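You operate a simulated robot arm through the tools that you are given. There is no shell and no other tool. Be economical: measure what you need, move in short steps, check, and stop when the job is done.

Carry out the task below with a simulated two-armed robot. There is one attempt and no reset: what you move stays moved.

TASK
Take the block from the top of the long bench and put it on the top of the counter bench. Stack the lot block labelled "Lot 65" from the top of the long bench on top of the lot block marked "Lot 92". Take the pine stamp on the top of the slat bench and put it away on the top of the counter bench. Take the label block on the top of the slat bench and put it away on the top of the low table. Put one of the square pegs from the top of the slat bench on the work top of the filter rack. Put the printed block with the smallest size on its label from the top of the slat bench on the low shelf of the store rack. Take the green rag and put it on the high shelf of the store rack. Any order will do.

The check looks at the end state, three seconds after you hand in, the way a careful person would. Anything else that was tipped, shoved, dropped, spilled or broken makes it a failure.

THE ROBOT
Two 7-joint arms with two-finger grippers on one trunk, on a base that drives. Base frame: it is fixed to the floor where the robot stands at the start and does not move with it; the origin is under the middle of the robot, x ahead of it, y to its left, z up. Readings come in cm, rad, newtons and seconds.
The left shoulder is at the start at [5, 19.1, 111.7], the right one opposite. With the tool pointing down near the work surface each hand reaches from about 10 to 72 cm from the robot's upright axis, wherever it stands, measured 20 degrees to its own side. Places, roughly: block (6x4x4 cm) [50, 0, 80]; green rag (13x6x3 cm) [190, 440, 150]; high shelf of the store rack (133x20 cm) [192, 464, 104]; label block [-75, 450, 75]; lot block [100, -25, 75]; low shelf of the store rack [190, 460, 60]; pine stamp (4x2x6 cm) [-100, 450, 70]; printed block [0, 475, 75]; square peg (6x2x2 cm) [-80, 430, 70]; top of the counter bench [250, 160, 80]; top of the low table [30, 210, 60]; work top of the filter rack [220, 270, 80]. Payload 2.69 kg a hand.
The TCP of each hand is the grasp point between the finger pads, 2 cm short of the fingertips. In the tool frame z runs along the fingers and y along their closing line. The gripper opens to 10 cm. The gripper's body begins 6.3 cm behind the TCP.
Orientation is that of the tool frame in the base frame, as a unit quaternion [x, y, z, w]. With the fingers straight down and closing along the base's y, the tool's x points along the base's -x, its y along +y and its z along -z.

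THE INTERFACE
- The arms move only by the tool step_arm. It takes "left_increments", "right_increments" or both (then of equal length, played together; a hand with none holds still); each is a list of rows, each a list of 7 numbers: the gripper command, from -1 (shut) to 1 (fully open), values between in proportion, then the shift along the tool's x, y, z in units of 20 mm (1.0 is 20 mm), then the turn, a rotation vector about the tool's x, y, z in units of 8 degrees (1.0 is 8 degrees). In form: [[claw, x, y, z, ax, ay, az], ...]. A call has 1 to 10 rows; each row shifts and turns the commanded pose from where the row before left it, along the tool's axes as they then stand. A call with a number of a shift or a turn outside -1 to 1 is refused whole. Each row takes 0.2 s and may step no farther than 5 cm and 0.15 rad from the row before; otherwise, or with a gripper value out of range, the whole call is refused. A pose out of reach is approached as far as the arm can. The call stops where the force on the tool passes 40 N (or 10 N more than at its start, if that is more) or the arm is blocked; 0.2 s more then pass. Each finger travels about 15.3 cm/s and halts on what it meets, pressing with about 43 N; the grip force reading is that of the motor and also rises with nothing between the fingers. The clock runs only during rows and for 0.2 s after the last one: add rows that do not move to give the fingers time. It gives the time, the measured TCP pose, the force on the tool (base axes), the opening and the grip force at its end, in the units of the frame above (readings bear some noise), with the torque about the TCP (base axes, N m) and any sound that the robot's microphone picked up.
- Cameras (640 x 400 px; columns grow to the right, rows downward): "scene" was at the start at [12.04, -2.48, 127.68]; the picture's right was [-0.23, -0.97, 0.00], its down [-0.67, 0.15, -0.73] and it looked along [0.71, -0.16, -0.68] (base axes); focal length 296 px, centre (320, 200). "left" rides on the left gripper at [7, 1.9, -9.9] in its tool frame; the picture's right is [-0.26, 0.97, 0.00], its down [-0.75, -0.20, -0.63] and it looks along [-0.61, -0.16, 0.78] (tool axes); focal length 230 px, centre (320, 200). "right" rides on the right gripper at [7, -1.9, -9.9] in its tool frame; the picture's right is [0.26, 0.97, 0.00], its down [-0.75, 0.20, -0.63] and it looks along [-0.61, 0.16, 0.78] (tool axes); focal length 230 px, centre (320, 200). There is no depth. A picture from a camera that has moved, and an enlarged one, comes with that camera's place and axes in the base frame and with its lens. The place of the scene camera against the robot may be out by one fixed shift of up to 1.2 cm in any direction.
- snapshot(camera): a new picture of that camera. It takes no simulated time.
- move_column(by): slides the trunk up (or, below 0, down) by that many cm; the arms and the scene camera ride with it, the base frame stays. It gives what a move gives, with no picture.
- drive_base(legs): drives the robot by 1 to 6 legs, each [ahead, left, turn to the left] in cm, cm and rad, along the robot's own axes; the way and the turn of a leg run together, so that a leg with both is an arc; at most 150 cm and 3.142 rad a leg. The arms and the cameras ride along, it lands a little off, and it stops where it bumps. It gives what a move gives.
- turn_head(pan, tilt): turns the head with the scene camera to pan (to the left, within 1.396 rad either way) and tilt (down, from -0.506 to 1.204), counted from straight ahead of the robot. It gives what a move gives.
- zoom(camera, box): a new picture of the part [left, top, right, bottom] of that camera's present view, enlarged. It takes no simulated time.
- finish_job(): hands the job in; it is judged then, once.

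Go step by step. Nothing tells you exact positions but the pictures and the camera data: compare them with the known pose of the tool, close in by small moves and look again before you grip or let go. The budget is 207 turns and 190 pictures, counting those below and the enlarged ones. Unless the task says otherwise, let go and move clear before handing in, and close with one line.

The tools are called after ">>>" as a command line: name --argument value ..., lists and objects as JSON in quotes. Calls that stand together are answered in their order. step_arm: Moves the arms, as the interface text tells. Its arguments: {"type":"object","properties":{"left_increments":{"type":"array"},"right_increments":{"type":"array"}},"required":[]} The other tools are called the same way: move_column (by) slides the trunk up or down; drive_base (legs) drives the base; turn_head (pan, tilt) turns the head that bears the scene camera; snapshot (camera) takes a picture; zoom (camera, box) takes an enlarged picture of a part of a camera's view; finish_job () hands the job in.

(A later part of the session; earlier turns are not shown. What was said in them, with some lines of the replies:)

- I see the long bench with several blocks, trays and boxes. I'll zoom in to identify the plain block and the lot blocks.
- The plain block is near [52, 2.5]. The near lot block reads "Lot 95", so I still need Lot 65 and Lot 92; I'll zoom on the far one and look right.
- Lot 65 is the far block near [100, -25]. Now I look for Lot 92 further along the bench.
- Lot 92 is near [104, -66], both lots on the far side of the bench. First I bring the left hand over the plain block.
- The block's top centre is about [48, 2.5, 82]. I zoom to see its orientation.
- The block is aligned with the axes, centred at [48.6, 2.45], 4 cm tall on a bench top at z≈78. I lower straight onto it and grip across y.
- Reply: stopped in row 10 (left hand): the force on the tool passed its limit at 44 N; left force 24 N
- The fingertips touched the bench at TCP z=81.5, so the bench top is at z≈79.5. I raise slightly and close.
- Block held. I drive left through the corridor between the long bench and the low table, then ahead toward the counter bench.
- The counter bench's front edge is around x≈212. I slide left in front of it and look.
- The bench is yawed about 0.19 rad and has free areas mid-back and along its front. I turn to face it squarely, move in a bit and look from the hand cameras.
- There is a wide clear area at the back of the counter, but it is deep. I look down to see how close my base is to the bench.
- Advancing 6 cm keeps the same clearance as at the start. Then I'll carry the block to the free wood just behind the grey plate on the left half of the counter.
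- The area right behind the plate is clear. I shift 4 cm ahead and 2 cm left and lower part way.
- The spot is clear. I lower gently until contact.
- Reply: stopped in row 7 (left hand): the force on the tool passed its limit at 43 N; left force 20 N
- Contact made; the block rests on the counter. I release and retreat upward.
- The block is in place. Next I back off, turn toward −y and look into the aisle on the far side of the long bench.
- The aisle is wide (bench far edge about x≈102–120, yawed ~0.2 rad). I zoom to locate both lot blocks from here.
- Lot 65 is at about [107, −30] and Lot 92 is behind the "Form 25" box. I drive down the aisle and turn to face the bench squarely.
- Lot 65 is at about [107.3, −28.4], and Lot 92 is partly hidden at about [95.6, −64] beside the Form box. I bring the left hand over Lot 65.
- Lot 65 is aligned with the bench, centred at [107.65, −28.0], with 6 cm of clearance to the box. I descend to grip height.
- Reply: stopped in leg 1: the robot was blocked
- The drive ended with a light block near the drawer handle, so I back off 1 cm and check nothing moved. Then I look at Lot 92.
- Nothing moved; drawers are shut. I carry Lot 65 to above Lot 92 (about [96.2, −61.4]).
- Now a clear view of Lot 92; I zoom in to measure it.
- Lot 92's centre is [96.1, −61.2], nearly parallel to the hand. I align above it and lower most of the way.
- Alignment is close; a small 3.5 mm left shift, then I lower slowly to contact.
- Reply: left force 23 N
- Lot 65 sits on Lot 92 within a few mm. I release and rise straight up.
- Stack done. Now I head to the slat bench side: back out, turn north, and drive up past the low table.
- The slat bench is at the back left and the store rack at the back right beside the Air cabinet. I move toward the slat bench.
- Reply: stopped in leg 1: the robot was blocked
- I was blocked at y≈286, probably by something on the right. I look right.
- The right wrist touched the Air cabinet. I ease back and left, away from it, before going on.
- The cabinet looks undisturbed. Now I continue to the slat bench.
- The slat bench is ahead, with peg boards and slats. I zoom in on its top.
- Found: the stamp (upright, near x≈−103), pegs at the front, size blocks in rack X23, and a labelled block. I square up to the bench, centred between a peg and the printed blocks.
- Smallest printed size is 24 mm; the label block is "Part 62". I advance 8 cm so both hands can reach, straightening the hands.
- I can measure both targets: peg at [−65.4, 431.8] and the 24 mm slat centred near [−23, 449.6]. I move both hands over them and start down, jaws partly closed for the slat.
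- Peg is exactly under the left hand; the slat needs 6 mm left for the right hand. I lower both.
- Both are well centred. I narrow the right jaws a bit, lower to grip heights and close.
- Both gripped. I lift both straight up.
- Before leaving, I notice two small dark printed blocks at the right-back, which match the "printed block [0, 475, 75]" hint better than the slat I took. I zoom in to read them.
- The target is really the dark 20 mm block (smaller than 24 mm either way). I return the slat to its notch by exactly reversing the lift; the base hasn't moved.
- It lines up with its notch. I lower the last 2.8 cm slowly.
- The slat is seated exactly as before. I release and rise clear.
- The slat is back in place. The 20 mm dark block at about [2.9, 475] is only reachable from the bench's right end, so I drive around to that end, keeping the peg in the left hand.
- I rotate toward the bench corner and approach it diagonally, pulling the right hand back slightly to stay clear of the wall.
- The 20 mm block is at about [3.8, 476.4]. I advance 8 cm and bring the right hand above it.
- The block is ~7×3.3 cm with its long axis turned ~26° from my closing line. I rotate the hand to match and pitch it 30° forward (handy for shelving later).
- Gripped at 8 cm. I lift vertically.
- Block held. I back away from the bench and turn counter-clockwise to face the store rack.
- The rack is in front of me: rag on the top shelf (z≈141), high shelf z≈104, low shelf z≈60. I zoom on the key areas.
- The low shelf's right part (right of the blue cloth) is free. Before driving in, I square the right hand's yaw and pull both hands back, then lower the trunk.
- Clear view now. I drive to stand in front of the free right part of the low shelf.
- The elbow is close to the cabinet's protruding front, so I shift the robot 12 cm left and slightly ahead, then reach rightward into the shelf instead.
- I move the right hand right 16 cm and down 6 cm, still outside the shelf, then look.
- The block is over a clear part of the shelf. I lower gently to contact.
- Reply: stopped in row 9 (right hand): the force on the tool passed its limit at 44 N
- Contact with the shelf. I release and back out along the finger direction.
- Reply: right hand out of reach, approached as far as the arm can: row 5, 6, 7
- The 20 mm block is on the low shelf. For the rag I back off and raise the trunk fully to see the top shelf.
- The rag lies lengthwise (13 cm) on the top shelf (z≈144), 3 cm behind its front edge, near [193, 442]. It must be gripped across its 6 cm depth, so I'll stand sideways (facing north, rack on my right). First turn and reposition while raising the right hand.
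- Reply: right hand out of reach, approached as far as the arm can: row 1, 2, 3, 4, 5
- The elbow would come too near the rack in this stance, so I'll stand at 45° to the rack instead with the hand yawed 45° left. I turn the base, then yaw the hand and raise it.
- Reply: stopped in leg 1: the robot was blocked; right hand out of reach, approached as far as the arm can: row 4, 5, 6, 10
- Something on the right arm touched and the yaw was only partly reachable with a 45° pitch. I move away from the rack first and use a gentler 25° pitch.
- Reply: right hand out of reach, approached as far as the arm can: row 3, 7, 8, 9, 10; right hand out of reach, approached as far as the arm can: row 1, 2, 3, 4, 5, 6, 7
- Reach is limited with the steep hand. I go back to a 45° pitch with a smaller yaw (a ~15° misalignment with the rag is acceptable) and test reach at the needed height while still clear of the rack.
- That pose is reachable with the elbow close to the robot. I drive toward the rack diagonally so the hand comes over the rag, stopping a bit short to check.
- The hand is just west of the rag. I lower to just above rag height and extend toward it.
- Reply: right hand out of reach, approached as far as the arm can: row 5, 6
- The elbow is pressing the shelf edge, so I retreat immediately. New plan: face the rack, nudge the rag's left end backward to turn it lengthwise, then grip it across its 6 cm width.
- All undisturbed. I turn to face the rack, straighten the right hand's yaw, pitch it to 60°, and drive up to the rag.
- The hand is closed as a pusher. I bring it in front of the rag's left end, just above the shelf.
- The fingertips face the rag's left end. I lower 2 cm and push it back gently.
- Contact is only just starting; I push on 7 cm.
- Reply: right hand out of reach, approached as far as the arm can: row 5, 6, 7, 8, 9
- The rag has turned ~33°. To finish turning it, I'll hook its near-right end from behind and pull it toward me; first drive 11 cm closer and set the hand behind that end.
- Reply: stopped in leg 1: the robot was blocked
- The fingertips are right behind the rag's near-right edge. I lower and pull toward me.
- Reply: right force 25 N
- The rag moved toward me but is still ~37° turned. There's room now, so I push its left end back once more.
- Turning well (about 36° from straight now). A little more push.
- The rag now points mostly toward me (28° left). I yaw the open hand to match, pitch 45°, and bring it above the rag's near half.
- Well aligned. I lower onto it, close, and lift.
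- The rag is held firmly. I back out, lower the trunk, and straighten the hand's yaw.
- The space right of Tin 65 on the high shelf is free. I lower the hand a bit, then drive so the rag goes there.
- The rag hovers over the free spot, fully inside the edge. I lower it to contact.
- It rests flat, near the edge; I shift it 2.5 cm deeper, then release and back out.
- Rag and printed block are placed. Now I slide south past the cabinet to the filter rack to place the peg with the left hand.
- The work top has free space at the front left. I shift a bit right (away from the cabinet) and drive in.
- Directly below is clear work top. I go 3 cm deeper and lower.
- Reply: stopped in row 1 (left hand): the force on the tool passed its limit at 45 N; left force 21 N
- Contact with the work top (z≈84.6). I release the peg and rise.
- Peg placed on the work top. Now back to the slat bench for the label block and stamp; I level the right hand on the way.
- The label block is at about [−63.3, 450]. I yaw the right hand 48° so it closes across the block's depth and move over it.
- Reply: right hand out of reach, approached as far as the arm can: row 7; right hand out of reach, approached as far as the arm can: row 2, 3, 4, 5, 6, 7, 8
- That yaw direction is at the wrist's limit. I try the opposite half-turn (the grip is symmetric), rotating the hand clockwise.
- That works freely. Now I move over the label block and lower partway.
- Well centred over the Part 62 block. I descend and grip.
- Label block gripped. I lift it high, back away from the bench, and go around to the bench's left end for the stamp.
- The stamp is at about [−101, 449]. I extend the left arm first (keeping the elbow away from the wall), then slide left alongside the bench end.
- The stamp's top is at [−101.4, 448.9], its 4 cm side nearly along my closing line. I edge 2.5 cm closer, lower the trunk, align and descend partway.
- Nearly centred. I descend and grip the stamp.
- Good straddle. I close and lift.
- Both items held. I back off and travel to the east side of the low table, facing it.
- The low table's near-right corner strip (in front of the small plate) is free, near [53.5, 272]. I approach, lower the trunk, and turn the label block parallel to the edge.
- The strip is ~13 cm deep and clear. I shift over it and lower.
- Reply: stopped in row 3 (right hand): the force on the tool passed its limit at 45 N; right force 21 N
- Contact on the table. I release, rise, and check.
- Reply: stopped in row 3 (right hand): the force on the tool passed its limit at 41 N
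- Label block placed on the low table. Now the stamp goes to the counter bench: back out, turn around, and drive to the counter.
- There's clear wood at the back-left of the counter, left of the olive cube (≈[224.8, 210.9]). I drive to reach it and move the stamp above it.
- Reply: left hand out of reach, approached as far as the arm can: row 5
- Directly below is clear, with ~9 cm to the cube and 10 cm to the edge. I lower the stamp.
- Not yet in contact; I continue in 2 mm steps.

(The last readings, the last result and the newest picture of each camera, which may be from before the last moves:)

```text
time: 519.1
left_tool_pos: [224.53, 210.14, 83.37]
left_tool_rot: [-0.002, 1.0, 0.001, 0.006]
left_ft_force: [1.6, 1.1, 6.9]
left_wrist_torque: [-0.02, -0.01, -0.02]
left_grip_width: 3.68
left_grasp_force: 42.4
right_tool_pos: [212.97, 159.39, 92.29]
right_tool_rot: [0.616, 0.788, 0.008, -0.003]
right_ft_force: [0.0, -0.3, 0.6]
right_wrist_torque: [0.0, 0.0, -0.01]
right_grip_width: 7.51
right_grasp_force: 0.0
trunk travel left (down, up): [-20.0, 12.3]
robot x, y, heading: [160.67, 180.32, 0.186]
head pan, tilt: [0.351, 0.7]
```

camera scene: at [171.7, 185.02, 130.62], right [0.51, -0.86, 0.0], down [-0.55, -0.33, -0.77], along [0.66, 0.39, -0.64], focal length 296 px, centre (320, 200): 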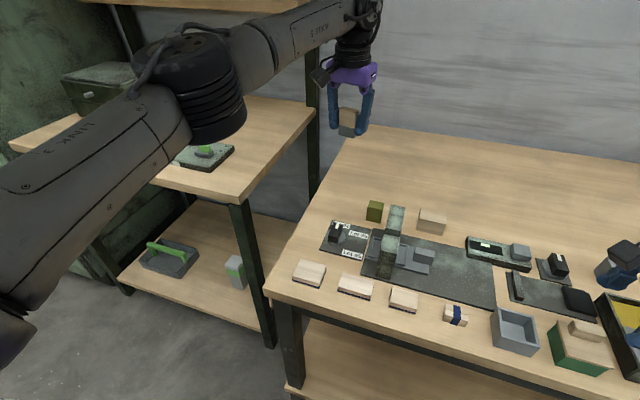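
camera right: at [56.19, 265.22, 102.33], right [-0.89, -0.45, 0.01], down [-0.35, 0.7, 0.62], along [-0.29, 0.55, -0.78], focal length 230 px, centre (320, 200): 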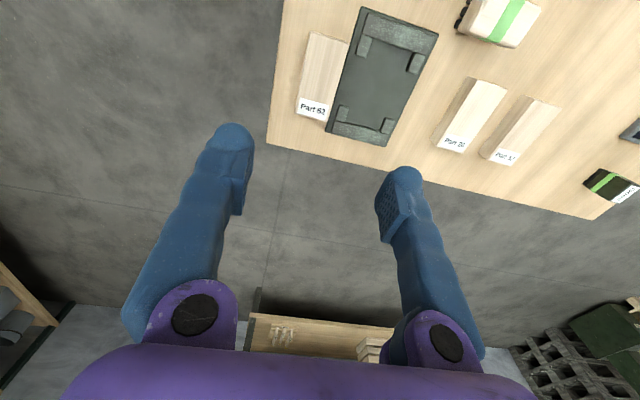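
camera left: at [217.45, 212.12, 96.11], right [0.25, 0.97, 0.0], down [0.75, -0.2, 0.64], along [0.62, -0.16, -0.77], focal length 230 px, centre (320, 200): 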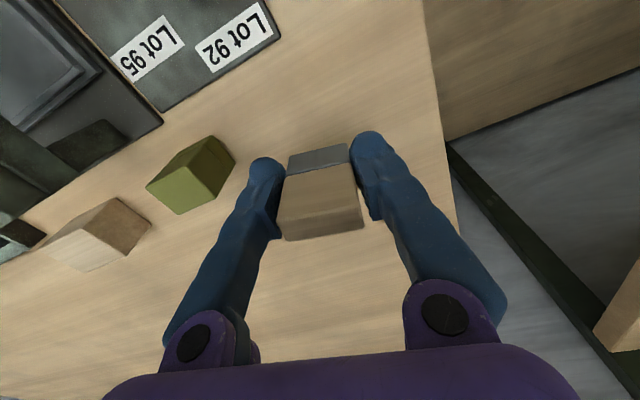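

Contact (7 N) at the expected height. I open gently and rise straight up.

>>> step_arm --left_increments '[[-0.2, 0, 0, 0, 0, 0, 0], [0, 0, 0, 0, 0, 0, 0], [0.2, 0, 0, 0, 0, 0, 0], [0.2, 0, 0, -0.3, 0, 0, 0], [0.2, 0, 0, -0.7, 0, 0, 0], [0.2, 0, 0, -1, 0, 0, 0], [0.2, 0, 0, -1, 0, 0, 0], [0.2, 0, 0, -1, 0, 0, 0], [0.2, 0, 0, -1, 0, 0, 0], [0.2, 0, 0, -1, 0, 0, 0]]'

>>> step_arm --left_increments '[[0.5, 0, 0, -1, 0, 0, 0], [0.5, 0, 0, -1, 0, 0, 0], [0.5, 0, 0, -1, 0, 0, 0], [0.5, 0, 0, -1, 0, 0, 0], [0.5, 0, 0, -1, 0, 0, 0]]' --right_increments '[[0.5, 0, 0, -1, 0, 0, 0], [0.5, 0, 0, -1, 0, 0, 0], [0.5, 0, 0, -1, 0, 0, 0], [0.5, 0, 0, -1, 0, 0, 0], [0.5, 0, 0, -1, 0, 0, 0]]'

>>> drive_base --legs '[[-30, 0, 0]]'

>>> snapshot --camera "scene"

```text
time: 521.3
left_tool_pos: [224.4, 210.15, 95.22]
left_tool_rot: [-0.002, 1.0, 0.001, 0.004]
left_ft_force: [1.0, -0.4, -0.6]
left_wrist_torque: [0.01, -0.01, -0.01]
left_grip_width: 5.97
left_grasp_force: 0.1
right_tool_pos: [212.97, 159.33, 92.25]
right_tool_rot: [0.616, 0.788, 0.009, -0.004]
right_ft_force: [-0.4, 0.5, -0.1]
right_wrist_torque: [-0.01, 0.03, 0.01]
right_grip_width: 7.5
right_grasp_force: 0.1
trunk travel left (down, up): [-20.0, 12.3]
robot x, y, heading: [160.36, 180.53, 0.187]
head pan, tilt: [0.351, 0.7]
```

```text
time: 522.5
left_tool_pos: [224.16, 210.11, 105.19]
left_tool_rot: [-0.001, 1.0, 0.0, 0.005]
left_ft_force: [-0.7, 0.1, 0.6]
left_wrist_torque: [-0.01, 0.01, -0.01]
left_grip_width: 7.5
left_grasp_force: 0.0
right_tool_pos: [212.84, 159.28, 102.39]
right_tool_rot: [0.616, 0.788, 0.007, -0.003]
right_ft_force: [-0.1, -0.6, -0.5]
right_wrist_torque: [-0.02, -0.01, 0.01]
right_grip_width: 7.5
right_grasp_force: 0.0
trunk travel left (down, up): [-20.0, 12.3]
robot x, y, heading: [160.6, 180.79, 0.185]
head pan, tilt: [0.351, 0.7]
```

```text
time: 524.5
left_tool_pos: [194.92, 204.76, 105.13]
left_tool_rot: [-0.002, 1.0, 0.001, 0.005]
left_ft_force: [-0.8, -0.4, -0.4]
left_wrist_torque: [-0.02, 0.0, 0.0]
left_grip_width: 7.51
left_grasp_force: 0.0
right_tool_pos: [183.7, 153.86, 102.44]
right_tool_rot: [0.614, 0.789, 0.009, -0.003]
right_ft_force: [-0.4, 0.5, -0.1]
right_wrist_torque: [0.01, -0.04, -0.04]
right_grip_width: 7.48
right_grasp_force: 0.1
trunk travel left (down, up): [-20.0, 12.3]
robot x, y, heading: [131.21, 175.5, 0.187]
head pan, tilt: [0.351, 0.7]
```

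```text
17 pictures are left
camera scene: at [142.52, 179.56, 130.63], right [0.51, -0.86, 0.0], down [-0.55, -0.33, -0.77], along [0.66, 0.39, -0.64], focal length 296 px, centre (320, 200)
```

scene: 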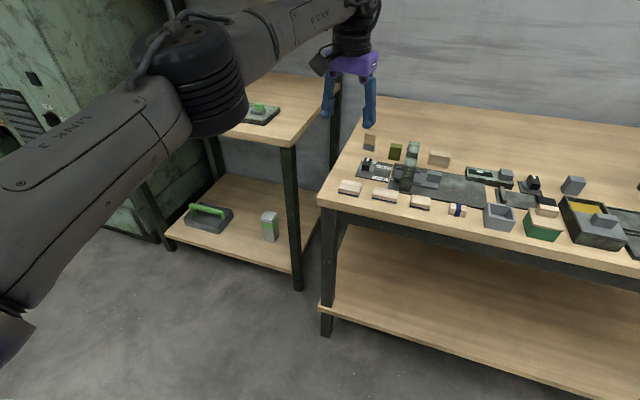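

Everything is where it should be: the stamp stands upright on the counter, and both hands are empty and clear. I hand the job in.

>>> finish_job

```text
The job is handed in.
```

All seven items were put where the task asked, and both hands are empty and clear. On the way I lifted a "24 mm" slat by mistake and put it back in its slot. I also bumped the Air cabinet, the rack and the bench lightly. I saw nothing displaced in the pictures I took afterwards.
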